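You operate a simulated robot arm through the tools that you are given. There is no shell and no other tool. Be economical: measure what you need, move in short steps, check, and stop when the job is done.

Carry out the task below with a simulated robot arm. There is one attempt and no reset: what you move stays moved.

TASK
Take the scent pod from the wooden side of the desk and leave it on top of the pink bath bomb there. Then take the blue ring box from the long arm of the desk and put it on the book.
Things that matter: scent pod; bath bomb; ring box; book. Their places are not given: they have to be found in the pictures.

It is judged by the outcome, as a careful person would: the job done as asked, and still so three seconds after it is handed in. It fails if anything else is knocked over, pushed out of place, dropped, spilled or broken.

THE ROBOT
A 7-joint arm with a two-finger parallel gripper, fixed in place. Base frame: the origin is at the foot of the arm, x ahead of it, y to its left, z up; the work surface is at about z = 0. Lengths are in mm, angles in degrees, forces in N, time in s.
With the tool pointing down near the work surface it reaches from about 220 to 580 mm from the base axis. Its first joint turns from -66.0 to 66.0 degrees. Payload 2.5 kg.
Tool frame: the origin (TCP) lies between the finger pads and is the grasp point; the fingertips stand 23 mm ahead of it; z points along the fingers, y is the line along which they close. The gripper opens to 94 mm. The fingers are 38 mm wide and 10 mm thick; the gripper's body (54 by 96 mm) begins 39 mm behind the TCP.
Orientation is that of the tool frame in the base frame, as a unit quaternion [x, y, z, w]. With the fingers straight down and closing along the base's y, the tool's x points along the base's -x, its y along +y and its z along -z.

THE INTERFACE
- The arm moves only by the tool send_rows. Its argument "motion" is a list of rows, each an object (a shift or turn left out is 0, a gripper value left out holds the last) with "dr": the turn, a rotation vector about the tool's x, y, z in units of 180 degrees (1.0 is 180 degrees), a list of three; "delta_pos": the shift along the tool's x, y, z in units of 300 mm (1.0 is 300 mm), a list of three; "jaw": the finger opening in m, from 0 to 0.094. In form: [{"dr": [wx, wy, wz], "delta_pos": [dx, dy, dz], "jaw": jaw}, ...]. A call has 1 to 12 rows; each row is the pose to reach, as a shift and turn from the pose commanded when the call began, along the tool's axes at that moment. A call with a number of a shift or a turn outside -1 to 1 is refused whole. A row lasts 0.2 s, in which the tool goes at most 50 mm and 8.6 degrees; a call with a longer step from one row to the next is refused whole, and so is a gripper value outside its range. A pose out of reach is approached as far as the arm can. The call stops where the force on the tool passes 40 N (or 10 N more than at its start, if that is more) or the arm is blocked; 0.2 s more then pass. The fingers move at their own pace (about 108 mm/s each) and stop on an object; they squeeze with about 29 N. The grip force told is the motor's: it shows also when the fingers shut on nothing. Time passes only in rows, and 0.2 s behind the last, so rows that repeat a pose let the fingers close. It gives the time, the measured TCP pose, the force on the tool (base axes), the opening and the grip force at its end, in the units of the frame above (readings bear some noise).
- Cameras (640 x 400 px; columns grow to the right, rows downward): "scene" is fixed at [107, -414.6, 520.6]; the picture's right is [0.86, -0.51, 0.00], its down [-0.39, -0.66, -0.64] and it looks along [0.33, 0.55, -0.77] (base axes); focal length 306 px, centre (320, 200). "wrist" rides on the gripper at [-39, 0, -44] in the tool frame; the picture's right is [0.00, -1.00, 0.00], its down [0.97, 0.00, -0.24] and it looks along [0.24, 0.00, 0.97] (tool axes); focal length 218 px, centre (320, 200).
- capture(camera): a new picture of that camera. No time passes.
- probe_pixels(camera, pixels): for up to 12 pixels [column, row] of the newest picture of that camera ("zoom" is the newest enlarged one), the place [x, y, z] in the base frame of the surface seen there, good to about 2 mm. No time passes.
- zoom(camera, box): a new picture of the part [left, top, right, bottom] of that camera's present view, enlarged. No time passes.
- close_job(): hands the job in; it is judged then, once.

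Work in short steps. Measure before you move; look again where a grasp or a placing could have gone wrong, and mend it. You have 80 turns and 54 pictures in all, those below and enlarged ones among them. Open the gripper and draw the arm clear of the work before you hand the job in, unless the task says otherwise; then end with one line.

The tools are called after ">>>" as name(argument=value, ...) on one line, values as JSON. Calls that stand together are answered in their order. send_rows: Moves the arm, as the interface text tells. Its arguments: {"type":"object","properties":{"motion":{"type":"array","items":{"type":"object","properties":{"dr":{"type":"array","items":{"type":"number"}},"delta_pos":{"type":"array","items":{"type":"number"}},"jaw":{"type":"number"}}}}},"required":["motion"]} The other tools are called the same way: capture (camera) takes a picture; probe_pixels (camera, pixels) gives the place of the surface under pixels of a picture; zoom (camera, box) takes an enlarged picture of a part of a camera's view; close_job () hands the job in.

At the start:

```text
clock: 0.0
ee_pos: [291.5, -183.4, 282.3]
tcp_rot: [0.0, 1.0, 0.0, 0.0]
wrist_force: [0.3, 0.8, -0.1]
grip_width: 94.1
grasp_force: 0.0
```

scene: 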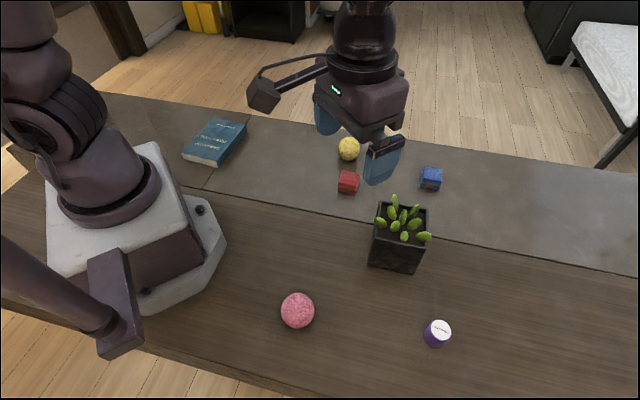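
wrist: 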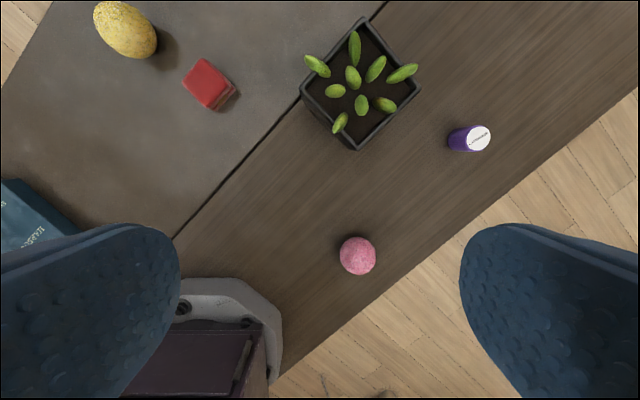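

The scene shows the purple pod at (437,333), pink bath bomb at (297,310), blue box at (431,178) and book at (215,142). I'll probe these first and zoom in.

>>> probe_pixels(camera="scene", pixels=[[440, 327], [434, 341], [297, 308], [297, 297], [431, 172], [430, 185], [215, 142], [204, 160], [236, 128], [398, 210], [348, 183], [400, 262]])

>>> zoom(camera="scene", box=[380, 280, 500, 355])

>>> zoom(camera="scene", box=[380, 140, 480, 202])

>>> zoom(camera="scene", box=[240, 275, 360, 350])

```text
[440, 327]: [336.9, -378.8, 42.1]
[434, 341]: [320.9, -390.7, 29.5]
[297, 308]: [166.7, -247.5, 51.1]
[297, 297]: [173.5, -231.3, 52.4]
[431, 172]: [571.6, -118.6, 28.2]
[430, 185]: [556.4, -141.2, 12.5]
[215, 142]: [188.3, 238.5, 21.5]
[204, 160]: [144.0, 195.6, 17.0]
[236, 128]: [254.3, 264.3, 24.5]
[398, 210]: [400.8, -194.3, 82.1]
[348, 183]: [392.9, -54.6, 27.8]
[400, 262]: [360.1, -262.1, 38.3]
```

```text
5.33 times, centred on (440, 318) of scene
```

zoom: 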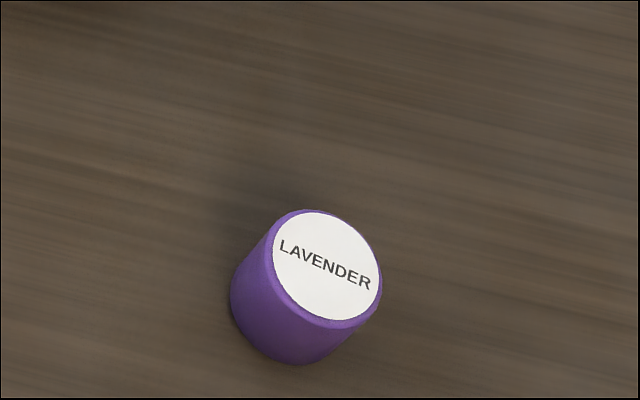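

```text
6.40 times, centred on (430, 171) of scene
```

zoom: 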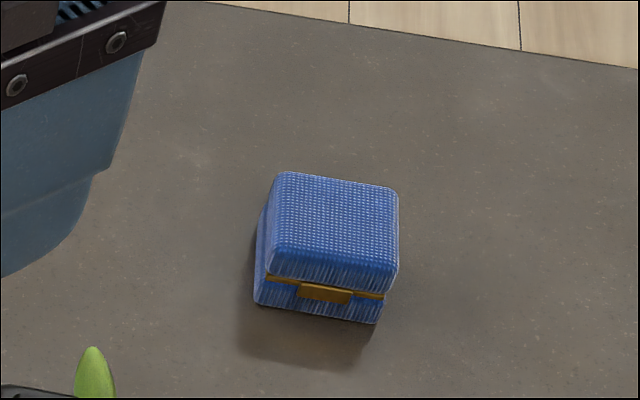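

```text
5.33 times, centred on (300, 312) of scene
```

zoom: 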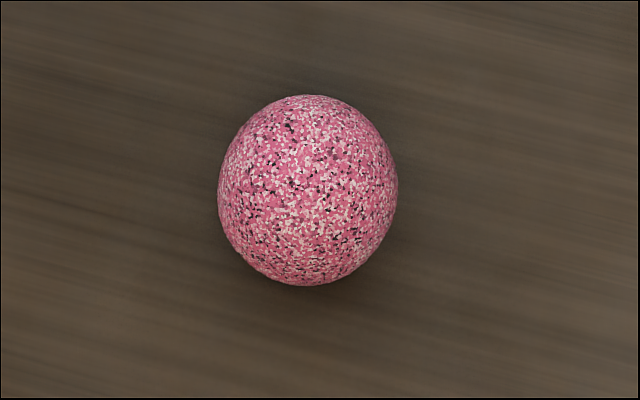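

Next I map the bath bomb's top profile, and the pod's, in detail from zooms (bomb zoom is newest).

>>> probe_pixels(camera="zoom", pixels=[[308, 100], [308, 120], [308, 140], [308, 160], [308, 180], [308, 200], [308, 240], [308, 278], [225, 190], [260, 150], [350, 150], [392, 190]])

>>> zoom(camera="wrist", box=[310, 220, 406, 280])

```text
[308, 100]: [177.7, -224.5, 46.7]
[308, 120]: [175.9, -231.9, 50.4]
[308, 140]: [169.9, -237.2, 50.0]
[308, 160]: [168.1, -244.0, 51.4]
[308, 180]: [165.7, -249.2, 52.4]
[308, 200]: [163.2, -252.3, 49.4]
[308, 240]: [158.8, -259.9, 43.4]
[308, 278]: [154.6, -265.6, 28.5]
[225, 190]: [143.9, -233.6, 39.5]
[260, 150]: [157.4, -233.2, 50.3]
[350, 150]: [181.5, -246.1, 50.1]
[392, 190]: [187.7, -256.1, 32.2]
```

```text
6.67 times, centred on (358, 250) of wrist
```

zoom: 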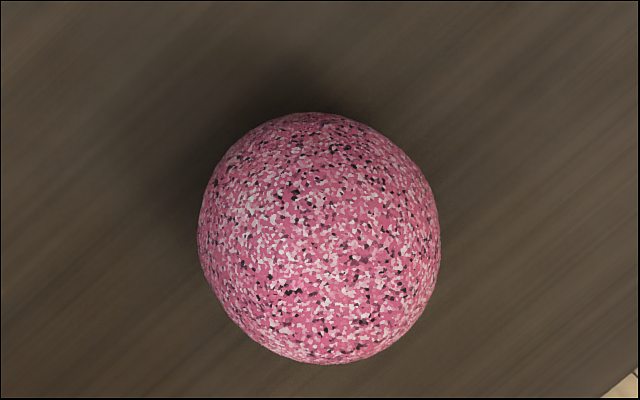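

The bomb seems flat-topped near z≈51. I'll probe it from the wrist zoom to locate the centre of the flat.

>>> probe_pixels(camera="zoom", pixels=[[318, 120], [318, 150], [318, 180], [318, 230], [318, 280], [318, 320], [318, 355], [205, 240], [240, 240], [270, 240], [380, 240], [430, 240]])

>>> zoom(camera="wrist", box=[422, 110, 518, 170])

```text
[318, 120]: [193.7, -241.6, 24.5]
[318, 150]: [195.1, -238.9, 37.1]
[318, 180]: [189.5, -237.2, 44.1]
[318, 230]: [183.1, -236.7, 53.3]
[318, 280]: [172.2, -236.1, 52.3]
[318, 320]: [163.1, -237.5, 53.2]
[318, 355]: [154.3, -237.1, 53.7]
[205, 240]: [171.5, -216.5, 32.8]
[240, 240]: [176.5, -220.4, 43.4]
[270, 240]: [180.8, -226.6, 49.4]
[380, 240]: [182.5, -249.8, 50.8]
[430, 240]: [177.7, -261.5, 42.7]
```

```text
6.67 times, centred on (470, 140) of wrist
```

zoom: 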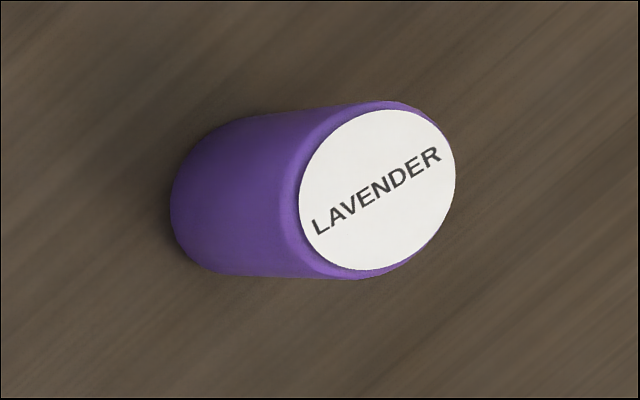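

Bomb centre ≈ (169,-241), flat top at ~52. Now the pod's geometry from this zoom.

>>> probe_pixels(camera="zoom", pixels=[[378, 190], [310, 190], [448, 170], [385, 115], [360, 262], [180, 210], [230, 200]])

```text
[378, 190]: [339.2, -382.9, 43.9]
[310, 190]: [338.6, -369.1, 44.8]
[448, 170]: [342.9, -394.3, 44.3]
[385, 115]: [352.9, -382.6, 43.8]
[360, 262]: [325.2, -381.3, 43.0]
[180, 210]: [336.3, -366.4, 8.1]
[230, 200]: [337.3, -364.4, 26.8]
```

Pod: centre ≈ (338.5,-382), r≈16, top z≈44. I move laterally above it at height, then descend to z≈120.

>>> send_rows(motion=[{"delta_pos": [-0.031, -0.132, 0]}, {"delta_pos": [-0.063, -0.265, 0]}, {"delta_pos": [-0.094, -0.397, 0]}, {"delta_pos": [-0.125, -0.53, 0]}, {"delta_pos": [-0.157, -0.662, 0]}, {"delta_pos": [-0.157, -0.662, 0.14]}, {"delta_pos": [-0.157, -0.662, 0.28]}, {"delta_pos": [-0.157, -0.662, 0.42]}, {"delta_pos": [-0.157, -0.662, 0.54]}, {"delta_pos": [-0.157, -0.662, 0.54]}])

>>> capture(camera="wrist")

>>> capture(camera="scene")

```text
clock: 2.2
ee_pos: [339.0, -380.6, 119.7]
tcp_rot: [0.0, 1.0, 0.0, 0.0]
wrist_force: [-0.5, -0.1, 0.7]
grip_width: 94.1
grasp_force: 0.1
```

```text
46 pictures are left
```

wrist: 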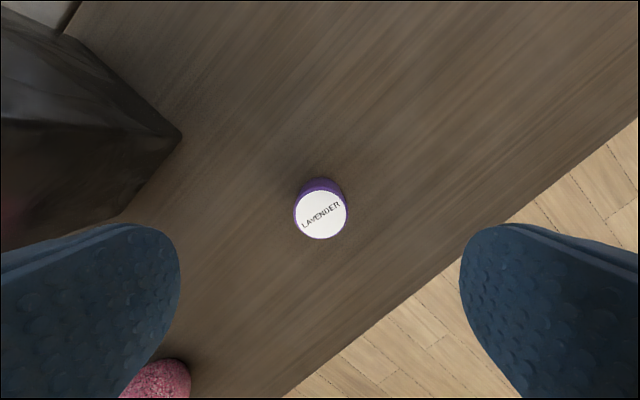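

```text
45 pictures are left
```

scene: 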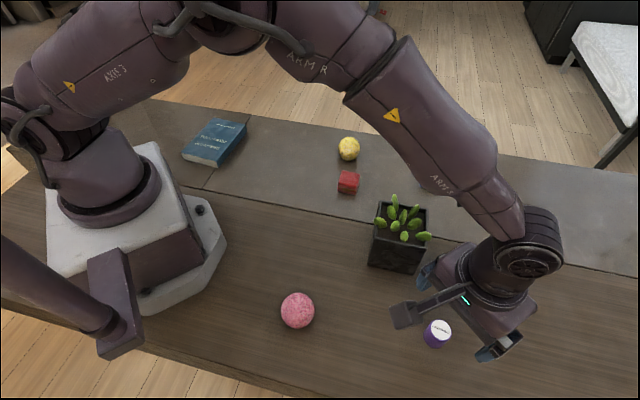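

I check the pod centre and the planter's near corner relative to the left finger before descending.

>>> probe_pixels(camera="wrist", pixels=[[320, 214], [320, 192], [320, 236], [296, 214], [346, 214], [178, 135], [110, 215], [60, 120]])

```text
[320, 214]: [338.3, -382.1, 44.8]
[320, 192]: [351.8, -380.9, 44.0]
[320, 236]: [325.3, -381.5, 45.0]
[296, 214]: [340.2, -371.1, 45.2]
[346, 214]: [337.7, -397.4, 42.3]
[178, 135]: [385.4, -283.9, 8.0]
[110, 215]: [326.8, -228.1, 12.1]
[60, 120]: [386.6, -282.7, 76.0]
```

Clear. Descend to TCP z=30 and close.

>>> send_rows(motion=[{"delta_pos": [0, 0, 0.14], "jaw": 0.07}, {"delta_pos": [0, 0, 0.24], "jaw": 0.07}, {"delta_pos": [0, 0, 0.3]}, {"delta_pos": [0, 0, 0.3]}, {"delta_pos": [0, 0, 0.3], "jaw": 0.02}, {"delta_pos": [0, 0, 0.3], "jaw": 0.02}, {"delta_pos": [0, 0, 0.3], "jaw": 0.02}])

```text
clock: 3.8
ee_pos: [337.4, -383.5, 28.9]
tcp_rot: [-0.001, 1.0, 0.0, 0.0]
wrist_force: [-0.4, 0.3, 0.5]
grip_width: 31.6
grasp_force: 29.1
```

Gripped at 31.6 mm. Lift to z≈150 and carry above the bomb.

>>> send_rows(motion=[{"delta_pos": [0, 0, -0.13]}, {"delta_pos": [0, 0, -0.26]}, {"delta_pos": [0, 0, -0.4]}, {"delta_pos": [0.113, 0.094, -0.4]}, {"delta_pos": [0.226, 0.188, -0.4]}, {"delta_pos": [0.339, 0.282, -0.4]}, {"delta_pos": [0.452, 0.376, -0.4]}, {"delta_pos": [0.565, 0.47, -0.4]}, {"delta_pos": [0.565, 0.47, -0.4]}])

>>> capture(camera="scene")

>>> capture(camera="wrist")

```text
clock: 5.8
ee_pos: [168.5, -241.6, 152.0]
tcp_rot: [0.0, 1.0, -0.001, 0.001]
wrist_force: [0.6, -1.4, -0.2]
grip_width: 31.4
grasp_force: 29.0
```

```text
44 pictures are left
```

scene: 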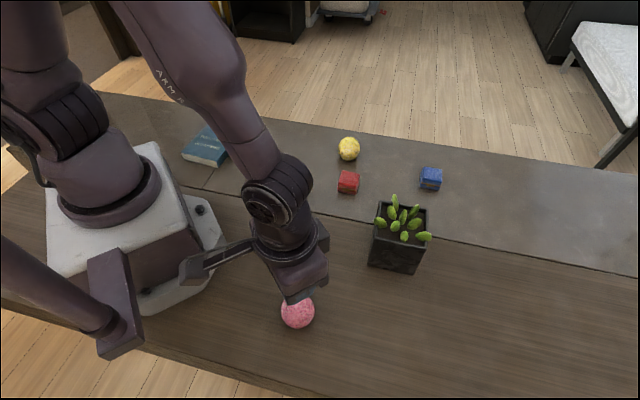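

```text
43 pictures are left
```

wrist: 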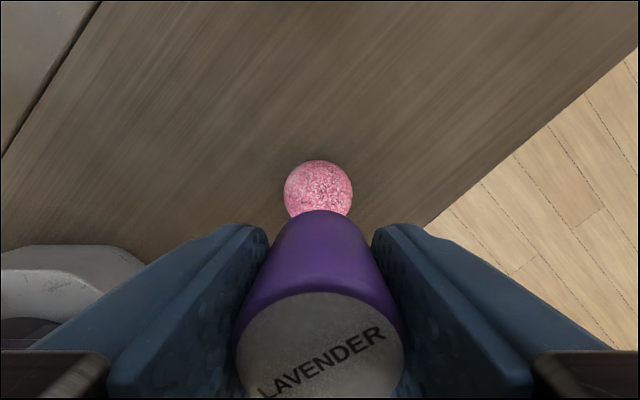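

Bomb at columns 284–352, centred under the pod. Probing edges to verify alignment.

>>> probe_pixels(camera="wrist", pixels=[[318, 164], [318, 175], [318, 190], [318, 205], [287, 193], [349, 193], [320, 225], [320, 290], [320, 310], [320, 390]])

>>> zoom(camera="wrist", box=[240, 140, 400, 240])

```text
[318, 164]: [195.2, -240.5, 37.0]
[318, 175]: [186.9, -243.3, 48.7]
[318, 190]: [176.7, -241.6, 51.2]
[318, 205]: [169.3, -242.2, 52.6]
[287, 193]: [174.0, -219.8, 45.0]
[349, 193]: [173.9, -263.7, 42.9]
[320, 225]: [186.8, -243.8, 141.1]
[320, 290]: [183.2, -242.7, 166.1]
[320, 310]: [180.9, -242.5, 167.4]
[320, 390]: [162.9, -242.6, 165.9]
```

```text
4.00 times, centred on (320, 190) of wrist
```

zoom: 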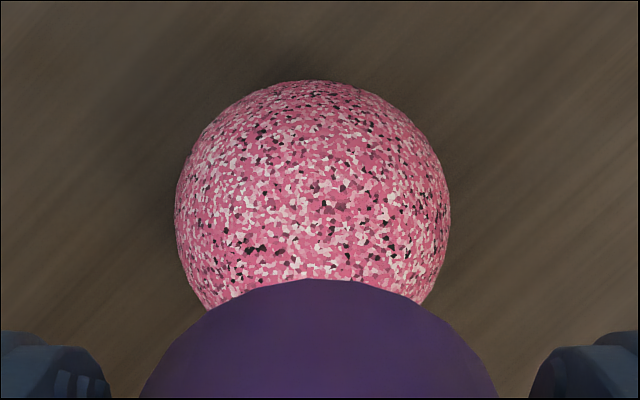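

Pod centre ≈ (169.5,-242) over bomb centre ≈ (168.5,-241.7): aligned. Lower to just above contact (TCP z≈86).

>>> send_rows(motion=[{"delta_pos": [0.002, 0, 0.1]}, {"delta_pos": [0.002, 0, 0.17]}, {"delta_pos": [0.002, 0, 0.205]}, {"delta_pos": [0.002, 0, 0.217]}, {"delta_pos": [0.002, 0, 0.217]}])

>>> zoom(camera="scene", box=[240, 250, 360, 325])

```text
clock: 7.0
ee_pos: [169.2, -241.4, 85.3]
tcp_rot: [0.0, 1.0, 0.0, 0.0]
wrist_force: [-0.1, -0.3, 0.8]
grip_width: 31.5
grasp_force: 28.6
```

```text
5.33 times, centred on (300, 288) of scene
```

zoom: 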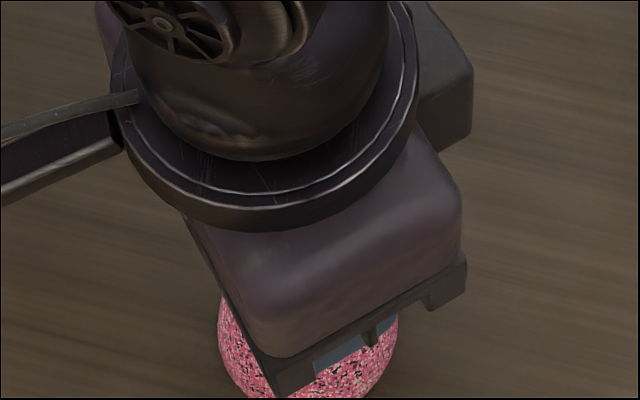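

Now feel for contact in ~1 mm steps.

>>> send_rows(motion=[{"delta_pos": [0, 0, 0.003]}, {"delta_pos": [0, 0, 0.006]}, {"delta_pos": [0, 0, 0.009]}])

```text
clock: 7.8
ee_pos: [168.9, -241.6, 82.8]
tcp_rot: [0.0, 1.0, 0.0, 0.0]
wrist_force: [-0.3, 0.0, 0.3]
grip_width: 31.6
grasp_force: 28.9
```

>>> send_rows(motion=[{"delta_pos": [0, 0, 0.003]}, {"delta_pos": [0, 0, 0.003]}])

>>> send_rows(motion=[{"delta_pos": [0, 0, 0.003]}, {"delta_pos": [0, 0, 0.003]}])

```text
clock: 8.4
ee_pos: [168.2, -241.4, 81.9]
tcp_rot: [0.0, 1.0, 0.0, 0.001]
wrist_force: [0.2, -1.1, -0.6]
grip_width: 31.6
grasp_force: 29.2
```

```text
clock: 9.0
ee_pos: [169.4, -240.4, 81.1]
tcp_rot: [0.0, 1.0, 0.0, 0.0]
wrist_force: [-0.1, 0.2, -0.3]
grip_width: 31.6
grasp_force: 29.4
```

No contact yet; continue by small steps.

>>> send_rows(motion=[{"delta_pos": [0, 0, 0.002]}, {"delta_pos": [0, 0, 0.002]}])

>>> send_rows(motion=[{"delta_pos": [0, 0, 0.002]}, {"delta_pos": [0, 0, 0.002]}])

>>> capture(camera="wrist")

```text
clock: 9.6
ee_pos: [169.0, -241.7, 81.0]
tcp_rot: [0.0, 1.0, 0.001, 0.0]
wrist_force: [-0.3, -0.5, 7.7]
grip_width: 31.7
grasp_force: 28.8
```

```text
clock: 10.2
ee_pos: [168.8, -241.0, 80.4]
tcp_rot: [0.001, 1.0, 0.0, -0.001]
wrist_force: [-1.0, -1.2, 7.1]
grip_width: 31.2
grasp_force: 29.4
```

```text
40 pictures are left
```

wrist: 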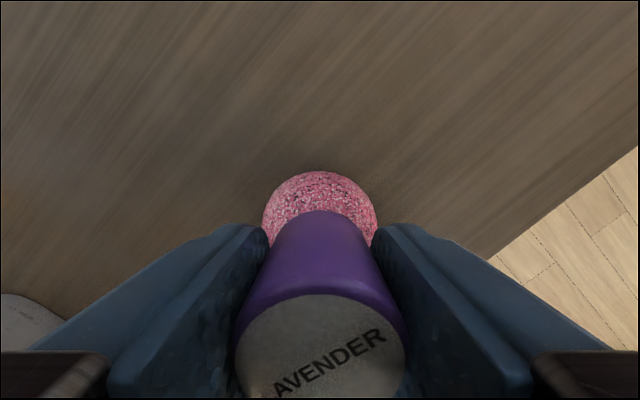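

Contact (7 N). Open gradually, symmetric about the pod.

>>> send_rows(motion=[{"jaw": 0.034}, {"jaw": 0.038}, {"jaw": 0.045}, {"jaw": 0.06}, {"jaw": 0.06}])

>>> capture(camera="wrist")

```text
clock: 11.4
ee_pos: [169.6, -239.7, 80.5]
tcp_rot: [0.0, 1.0, 0.0, 0.0]
wrist_force: [-0.2, -0.7, -0.4]
grip_width: 59.9
grasp_force: 0.0
```

```text
39 pictures are left
```

wrist: 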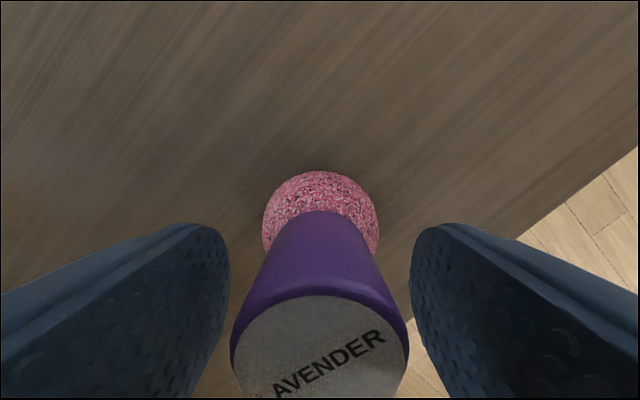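

Pod stands. Lift straight up 180 mm with wider fingers and look.

>>> send_rows(motion=[{"delta_pos": [0, 0, -0.05], "jaw": 0.075}, {"delta_pos": [0, 0, -0.15]}, {"delta_pos": [0, 0, -0.3]}, {"delta_pos": [0, 0, -0.45]}, {"delta_pos": [0, 0, -0.6]}, {"delta_pos": [0, 0, -0.6]}])

>>> capture(camera="scene")

>>> capture(camera="wrist")

```text
clock: 12.8
ee_pos: [169.7, -240.5, 261.0]
tcp_rot: [0.0, 1.0, 0.0, 0.0]
wrist_force: [-0.3, 1.3, -0.5]
grip_width: 75.0
grasp_force: 0.1
```

```text
38 pictures are left
```

scene: 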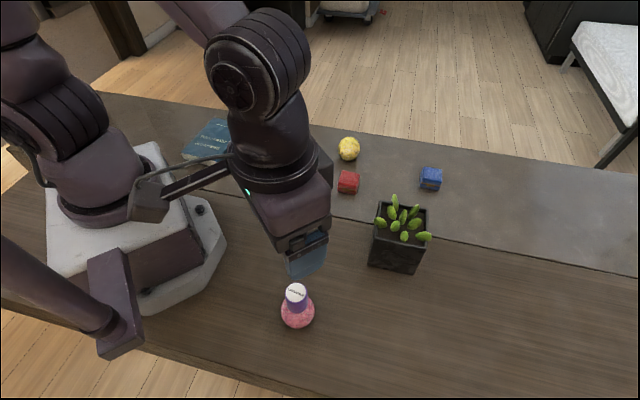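

```text
37 pictures are left
```

wrist: 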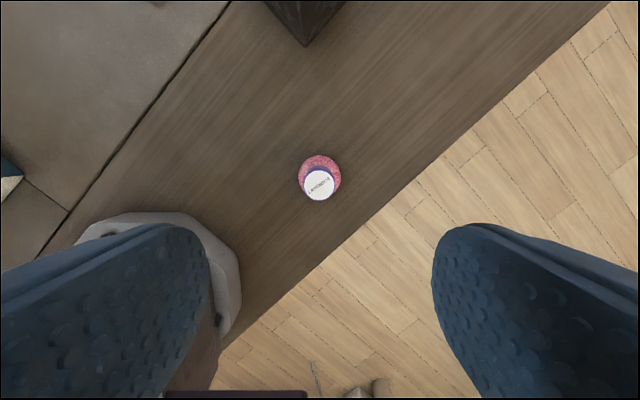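

Pod stands on the bomb. Now measure the ring box and book precisely.

>>> zoom(camera="scene", box=[390, 150, 470, 200])

>>> probe_pixels(camera="scene", pixels=[[426, 168], [441, 170], [440, 181], [424, 179], [211, 118], [246, 121], [216, 165], [183, 157], [405, 198], [378, 222], [426, 225], [349, 148]])

```text
8.00 times, centred on (430, 175) of scene
```

zoom: 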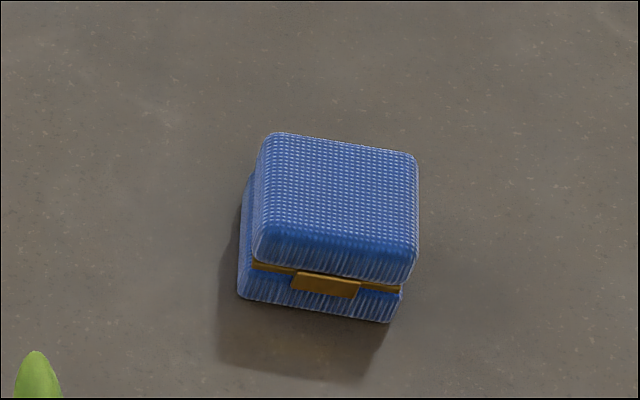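

```text
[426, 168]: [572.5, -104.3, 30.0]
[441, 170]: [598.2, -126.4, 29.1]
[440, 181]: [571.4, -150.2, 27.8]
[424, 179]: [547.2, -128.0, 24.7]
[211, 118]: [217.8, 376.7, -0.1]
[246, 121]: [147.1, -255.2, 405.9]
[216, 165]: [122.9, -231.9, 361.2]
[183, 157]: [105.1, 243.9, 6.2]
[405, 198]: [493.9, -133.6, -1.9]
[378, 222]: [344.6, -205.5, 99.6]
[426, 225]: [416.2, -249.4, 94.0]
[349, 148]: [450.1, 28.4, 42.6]
```

>>> probe_pixels(camera="zoom", pixels=[[270, 140], [412, 160], [405, 240], [265, 220], [335, 150], [330, 225], [335, 185], [242, 292], [388, 318], [255, 265], [410, 270], [335, 260]])

```text
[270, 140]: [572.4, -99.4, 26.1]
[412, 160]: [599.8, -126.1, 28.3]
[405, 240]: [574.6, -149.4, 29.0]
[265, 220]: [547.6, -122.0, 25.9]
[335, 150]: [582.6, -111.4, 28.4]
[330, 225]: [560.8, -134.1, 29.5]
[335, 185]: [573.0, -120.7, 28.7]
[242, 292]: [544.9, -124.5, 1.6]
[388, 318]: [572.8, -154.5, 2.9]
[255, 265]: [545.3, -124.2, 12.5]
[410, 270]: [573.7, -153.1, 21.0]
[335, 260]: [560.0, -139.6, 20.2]
```

Box: top corners ≈ (572,-99),(600,-126),(575,-150),(547,-123), z≈29, so centre ≈ (573,-125), sides at 45°. I travel high toward it while turning 45° so that the fingers close on its two plain sides.

>>> send_rows(motion=[{"delta_pos": [-0.123, 0.0375, 0], "dr": [0, 0, -0.03125], "jaw": 0.075}, {"delta_pos": [-0.246, 0.075, 0], "dr": [0, 0, -0.0625]}, {"delta_pos": [-0.369, 0.1125, 0], "dr": [0, 0, -0.09375]}, {"delta_pos": [-0.492, 0.15, 0], "dr": [0, 0, -0.125]}, {"delta_pos": [-0.615, 0.1875, 0], "dr": [0, 0, -0.15625]}, {"delta_pos": [-0.738, 0.225, 0], "dr": [0, 0, -0.1875]}, {"delta_pos": [-0.861, 0.2625, 0], "dr": [0, 0, -0.21875]}, {"delta_pos": [-0.983, 0.3, 0], "dr": [0, 0, -0.25]}, {"delta_pos": [-0.983, 0.3, 0], "dr": [0, 0, -0.25]}])

>>> capture(camera="scene")

>>> capture(camera="wrist")

```text
clock: 14.8
ee_pos: [463.5, -152.5, 259.3]
tcp_rot: [-0.385, 0.923, 0.0, 0.0]
wrist_force: [-0.4, 0.5, 1.0]
grip_width: 74.9
grasp_force: 0.1
```

```text
35 pictures are left
```

scene: 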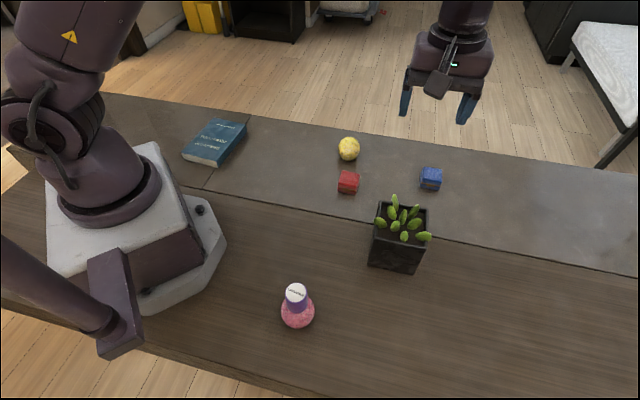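

```text
34 pictures are left
```

wrist: 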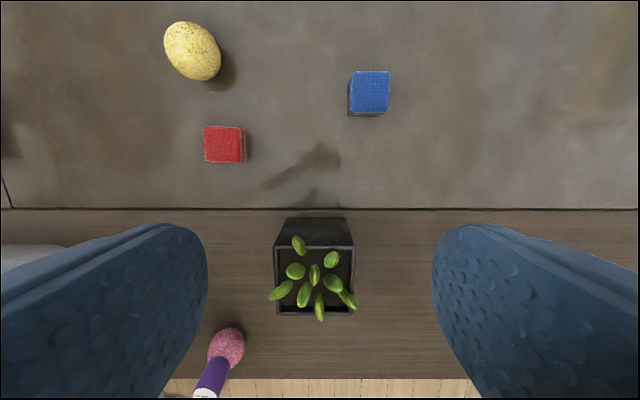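

Box appears square to the view at (370,93). Probe it from here, and the now unobstructed book.

>>> probe_pixels(camera="wrist", pixels=[[353, 74], [387, 74], [386, 108], [352, 108], [370, 92], [370, 73], [370, 110], [350, 92], [389, 92]])

>>> zoom(camera="scene", box=[167, 105, 263, 165])

```text
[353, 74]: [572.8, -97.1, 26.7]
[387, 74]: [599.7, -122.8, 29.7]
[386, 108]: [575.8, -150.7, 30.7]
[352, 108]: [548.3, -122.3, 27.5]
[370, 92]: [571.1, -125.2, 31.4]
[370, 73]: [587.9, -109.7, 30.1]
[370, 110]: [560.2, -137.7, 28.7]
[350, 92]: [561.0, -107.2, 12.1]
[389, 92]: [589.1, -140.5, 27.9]
```

```text
6.67 times, centred on (215, 135) of scene
```

zoom: 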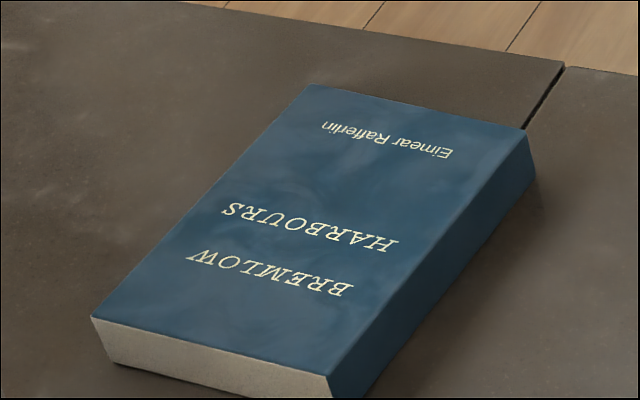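

>>> probe_pixels(camera="zoom", pixels=[[310, 88], [520, 130], [325, 370], [98, 318], [300, 230], [330, 210], [210, 340], [420, 110], [190, 200], [430, 250]])

```text
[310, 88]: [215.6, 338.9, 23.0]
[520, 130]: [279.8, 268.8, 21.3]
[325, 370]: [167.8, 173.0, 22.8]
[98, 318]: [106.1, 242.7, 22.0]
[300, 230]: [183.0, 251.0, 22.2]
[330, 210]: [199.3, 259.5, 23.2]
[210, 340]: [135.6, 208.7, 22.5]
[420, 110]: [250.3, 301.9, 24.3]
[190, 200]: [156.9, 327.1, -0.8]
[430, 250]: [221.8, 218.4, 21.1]
```

Book centre ≈ (192,256), top z≈22. Box centre ≈ (573.5,-124). Move over it (slightly base-ward, (571,-127)) at z≈120.

>>> send_rows(motion=[{"delta_pos": [-0.103, -0.065, 0.0]}, {"delta_pos": [-0.206, -0.13, 0.1]}, {"delta_pos": [-0.309, -0.196, 0.21]}, {"delta_pos": [-0.309, -0.196, 0.34]}, {"delta_pos": [-0.309, -0.196, 0.467]}, {"delta_pos": [-0.309, -0.196, 0.467]}])

>>> capture(camera="wrist")

```text
clock: 16.2
ee_pos: [568.8, -126.9, 119.5]
tcp_rot: [-0.383, 0.924, 0.0, 0.0]
wrist_force: [-0.2, 0.3, 0.8]
grip_width: 75.0
grasp_force: 0.0
```

```text
32 pictures are left
```

wrist: 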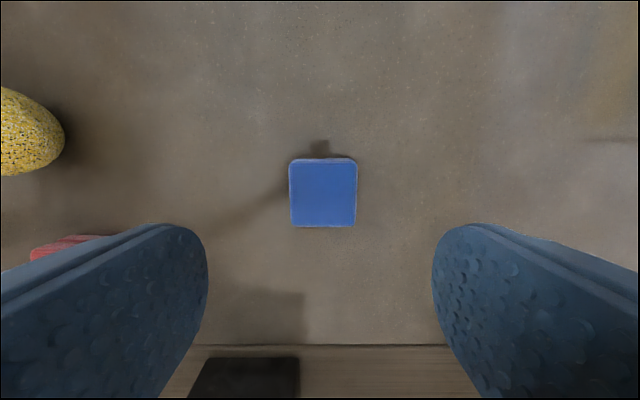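

>>> probe_pixels(camera="wrist", pixels=[[323, 193], [292, 193], [355, 193], [323, 161], [323, 225]])

```text
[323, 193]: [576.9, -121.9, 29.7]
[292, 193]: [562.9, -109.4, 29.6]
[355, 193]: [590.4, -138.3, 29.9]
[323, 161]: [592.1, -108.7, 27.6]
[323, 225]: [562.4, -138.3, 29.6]
```

Box centre ≈ (577,-123). Correct by 2 mm sideways and 3 mm outward and descend to z≈40 first.

>>> send_rows(motion=[{"delta_pos": [-0.01, -0.007, 0.02]}, {"delta_pos": [-0.01, -0.007, 0.15]}, {"delta_pos": [-0.01, -0.007, 0.26]}, {"delta_pos": [-0.01, -0.007, 0.26]}])

```text
clock: 17.2
ee_pos: [574.2, -125.6, 41.4]
tcp_rot: [-0.383, 0.924, 0.0, 0.0]
wrist_force: [0.0, 0.2, 0.2]
grip_width: 75.0
grasp_force: 0.0
```

Reach is fine. Descend to z≈26 and close.

>>> send_rows(motion=[{"delta_pos": [0, 0, 0.03]}, {"delta_pos": [0, 0, 0.051]}, {"delta_pos": [0, 0, 0.051]}, {"delta_pos": [0, 0, 0.051], "jaw": 0.045}, {"delta_pos": [0, 0, 0.051], "jaw": 0.025}, {"delta_pos": [0, 0, 0.051], "jaw": 0.025}, {"delta_pos": [0, 0, 0.051], "jaw": 0.025}])

>>> capture(camera="wrist")

```text
clock: 18.8
ee_pos: [575.1, -125.0, 25.6]
tcp_rot: [-0.382, 0.924, 0.0, 0.0]
wrist_force: [0.6, 0.8, -0.4]
grip_width: 43.6
grasp_force: 29.1
```

```text
31 pictures are left
```

wrist: 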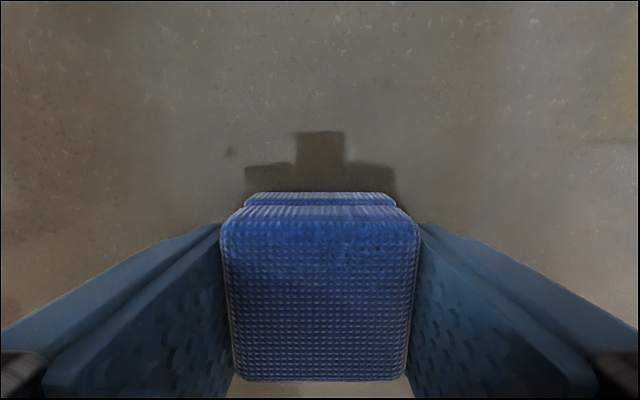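

Firm grip at 43.6 mm. Lift to z≈200, then carry along tool +y (straight line to the book), first half.

>>> send_rows(motion=[{"delta_pos": [0, 0, -0.1]}, {"delta_pos": [0, 0, -0.24]}, {"delta_pos": [0, 0, -0.4]}, {"delta_pos": [0, 0, -0.58]}, {"delta_pos": [0, 0.13, -0.58]}, {"delta_pos": [0, 0.27, -0.58]}, {"delta_pos": [0, 0.42, -0.58]}, {"delta_pos": [0, 0.57, -0.58]}, {"delta_pos": [0, 0.72, -0.58]}, {"delta_pos": [0, 0.85, -0.58]}, {"delta_pos": [0, 0.9, -0.58]}, {"delta_pos": [0, 0.9, -0.58]}])

```text
refused: row 4 steps farther than a row can; nothing moved
```

>>> send_rows(motion=[{"delta_pos": [0, 0, -0.12]}, {"delta_pos": [0, 0, -0.27]}, {"delta_pos": [0, 0, -0.42]}, {"delta_pos": [0, 0, -0.57]}, {"delta_pos": [0, 0.13, -0.57]}, {"delta_pos": [0, 0.27, -0.57]}, {"delta_pos": [0, 0.42, -0.57]}, {"delta_pos": [0, 0.57, -0.57]}, {"delta_pos": [0, 0.72, -0.57]}, {"delta_pos": [0, 0.85, -0.57]}, {"delta_pos": [0, 0.9, -0.57]}, {"delta_pos": [0, 0.9, -0.57]}])

```text
clock: 21.4
ee_pos: [382.3, 64.9, 199.1]
tcp_rot: [-0.382, 0.924, 0.0, 0.001]
wrist_force: [0.1, -0.2, -0.1]
grip_width: 43.2
grasp_force: 29.5
```

>>> send_rows(motion=[{"delta_pos": [0, 0.13, 0]}, {"delta_pos": [0, 0.27, 0]}, {"delta_pos": [0, 0.42, 0]}, {"delta_pos": [0, 0.57, 0]}, {"delta_pos": [0, 0.72, 0]}, {"delta_pos": [0, 0.85, 0]}, {"delta_pos": [0, 0.9, 0]}, {"delta_pos": [0, 0.9, 0]}])

>>> capture(camera="wrist")

>>> capture(camera="scene")

```text
clock: 23.2
ee_pos: [192.2, 257.1, 196.5]
tcp_rot: [-0.383, 0.924, 0.001, 0.0]
wrist_force: [-0.2, 0.9, -1.6]
grip_width: 43.2
grasp_force: 28.8
```

```text
30 pictures are left
```

wrist: 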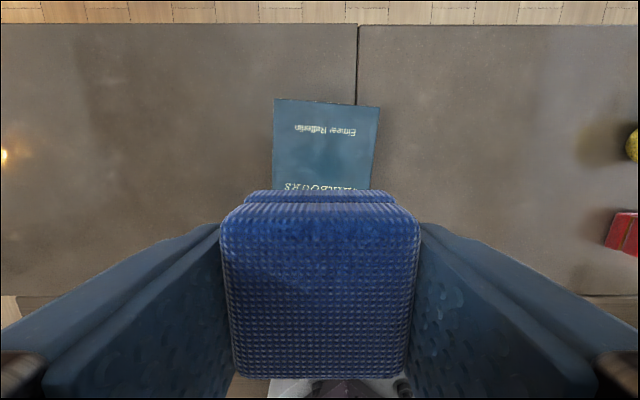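

```text
29 pictures are left
```

scene: 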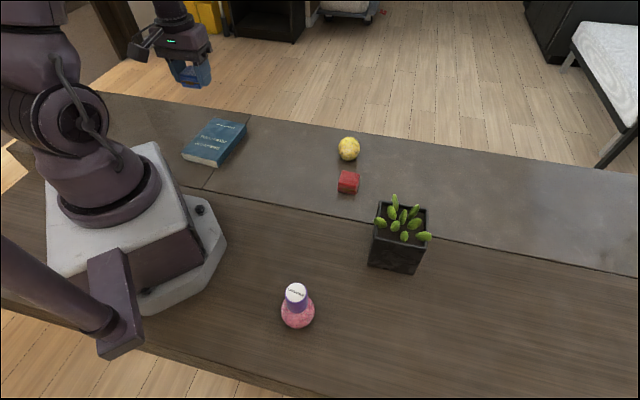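

Aligned over the book. Descend to TCP z≈52 (contact expected ≈48).

>>> send_rows(motion=[{"delta_pos": [0, 0, 0.13]}, {"delta_pos": [0, 0, 0.27]}, {"delta_pos": [0, 0, 0.38]}, {"delta_pos": [0, 0, 0.45]}, {"delta_pos": [0, 0, 0.48]}, {"delta_pos": [0, 0, 0.48]}])

>>> send_rows(motion=[{"delta_pos": [0, 0, 0.004]}, {"delta_pos": [0, 0, 0.007]}, {"delta_pos": [0, 0, 0.007]}])

```text
clock: 24.6
ee_pos: [193.2, 256.7, 53.7]
tcp_rot: [-0.382, 0.924, 0.0, 0.0]
wrist_force: [0.5, 1.0, -0.4]
grip_width: 43.2
grasp_force: 29.0
```

```text
clock: 25.4
ee_pos: [193.1, 256.6, 50.8]
tcp_rot: [-0.383, 0.924, 0.0, 0.0]
wrist_force: [0.3, 0.2, -0.4]
grip_width: 43.1
grasp_force: 29.0
```

>>> send_rows(motion=[{"delta_pos": [0, 0, 0.004]}, {"delta_pos": [0, 0, 0.004]}])

>>> send_rows(motion=[{"delta_pos": [0, 0, 0.003]}, {"delta_pos": [0, 0, 0.003]}])

```text
clock: 26.0
ee_pos: [192.6, 256.4, 49.5]
tcp_rot: [-0.383, 0.924, 0.0, 0.0]
wrist_force: [-1.1, -2.1, 7.3]
grip_width: 43.3
grasp_force: 28.6
```

```text
clock: 26.6
ee_pos: [192.6, 257.0, 49.6]
tcp_rot: [-0.383, 0.924, 0.001, 0.0]
wrist_force: [-1.3, -5.7, 30.2]
grip_width: 43.1
grasp_force: 28.8
```

Firm contact; back off about 1 mm, then open slowly.

>>> send_rows(motion=[{"delta_pos": [0, 0, -0.003]}, {"delta_pos": [0, 0, -0.003]}, {"delta_pos": [0, 0, -0.003], "jaw": 0.047}, {"delta_pos": [0, 0, -0.003], "jaw": 0.052}, {"delta_pos": [0, 0, -0.003], "jaw": 0.064}, {"delta_pos": [0, 0, -0.003], "jaw": 0.064}])

>>> send_rows(motion=[{"delta_pos": [0, 0, -0.05]}, {"delta_pos": [0, 0, -0.15]}, {"delta_pos": [0, 0, -0.3]}, {"delta_pos": [0, 0, -0.45]}, {"delta_pos": [0, 0, -0.6]}, {"delta_pos": [0, 0, -0.6]}])

>>> capture(camera="wrist")

>>> capture(camera="scene")

```text
clock: 28.0
ee_pos: [193.5, 257.0, 50.0]
tcp_rot: [-0.383, 0.924, -0.001, 0.0]
wrist_force: [0.5, 0.4, 0.0]
grip_width: 63.8
grasp_force: 0.1
```

```text
clock: 29.4
ee_pos: [192.2, 257.1, 231.5]
tcp_rot: [-0.383, 0.924, -0.001, 0.0]
wrist_force: [-0.4, 0.3, 0.0]
grip_width: 64.2
grasp_force: 0.1
```

```text
28 pictures are left
```

wrist: 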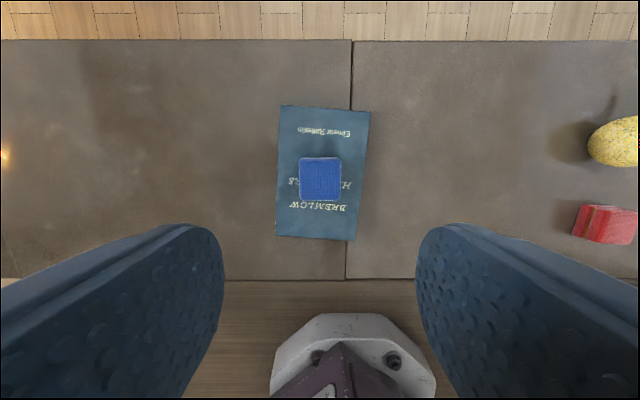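

```text
27 pictures are left
```

scene: 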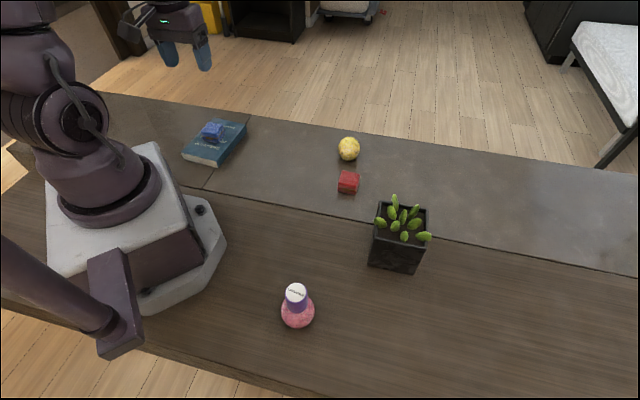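

The box rests on the book, the pod still stands on the bath bomb, and nothing else has moved. The arm is clear, so I'm handing the job in.

>>> close_job()

```text
The job is handed in.
```

The scent pod is standing on the pink bath bomb and the blue ring box is on the book; the last pictures before hand-in showed both in place and nothing else moved.
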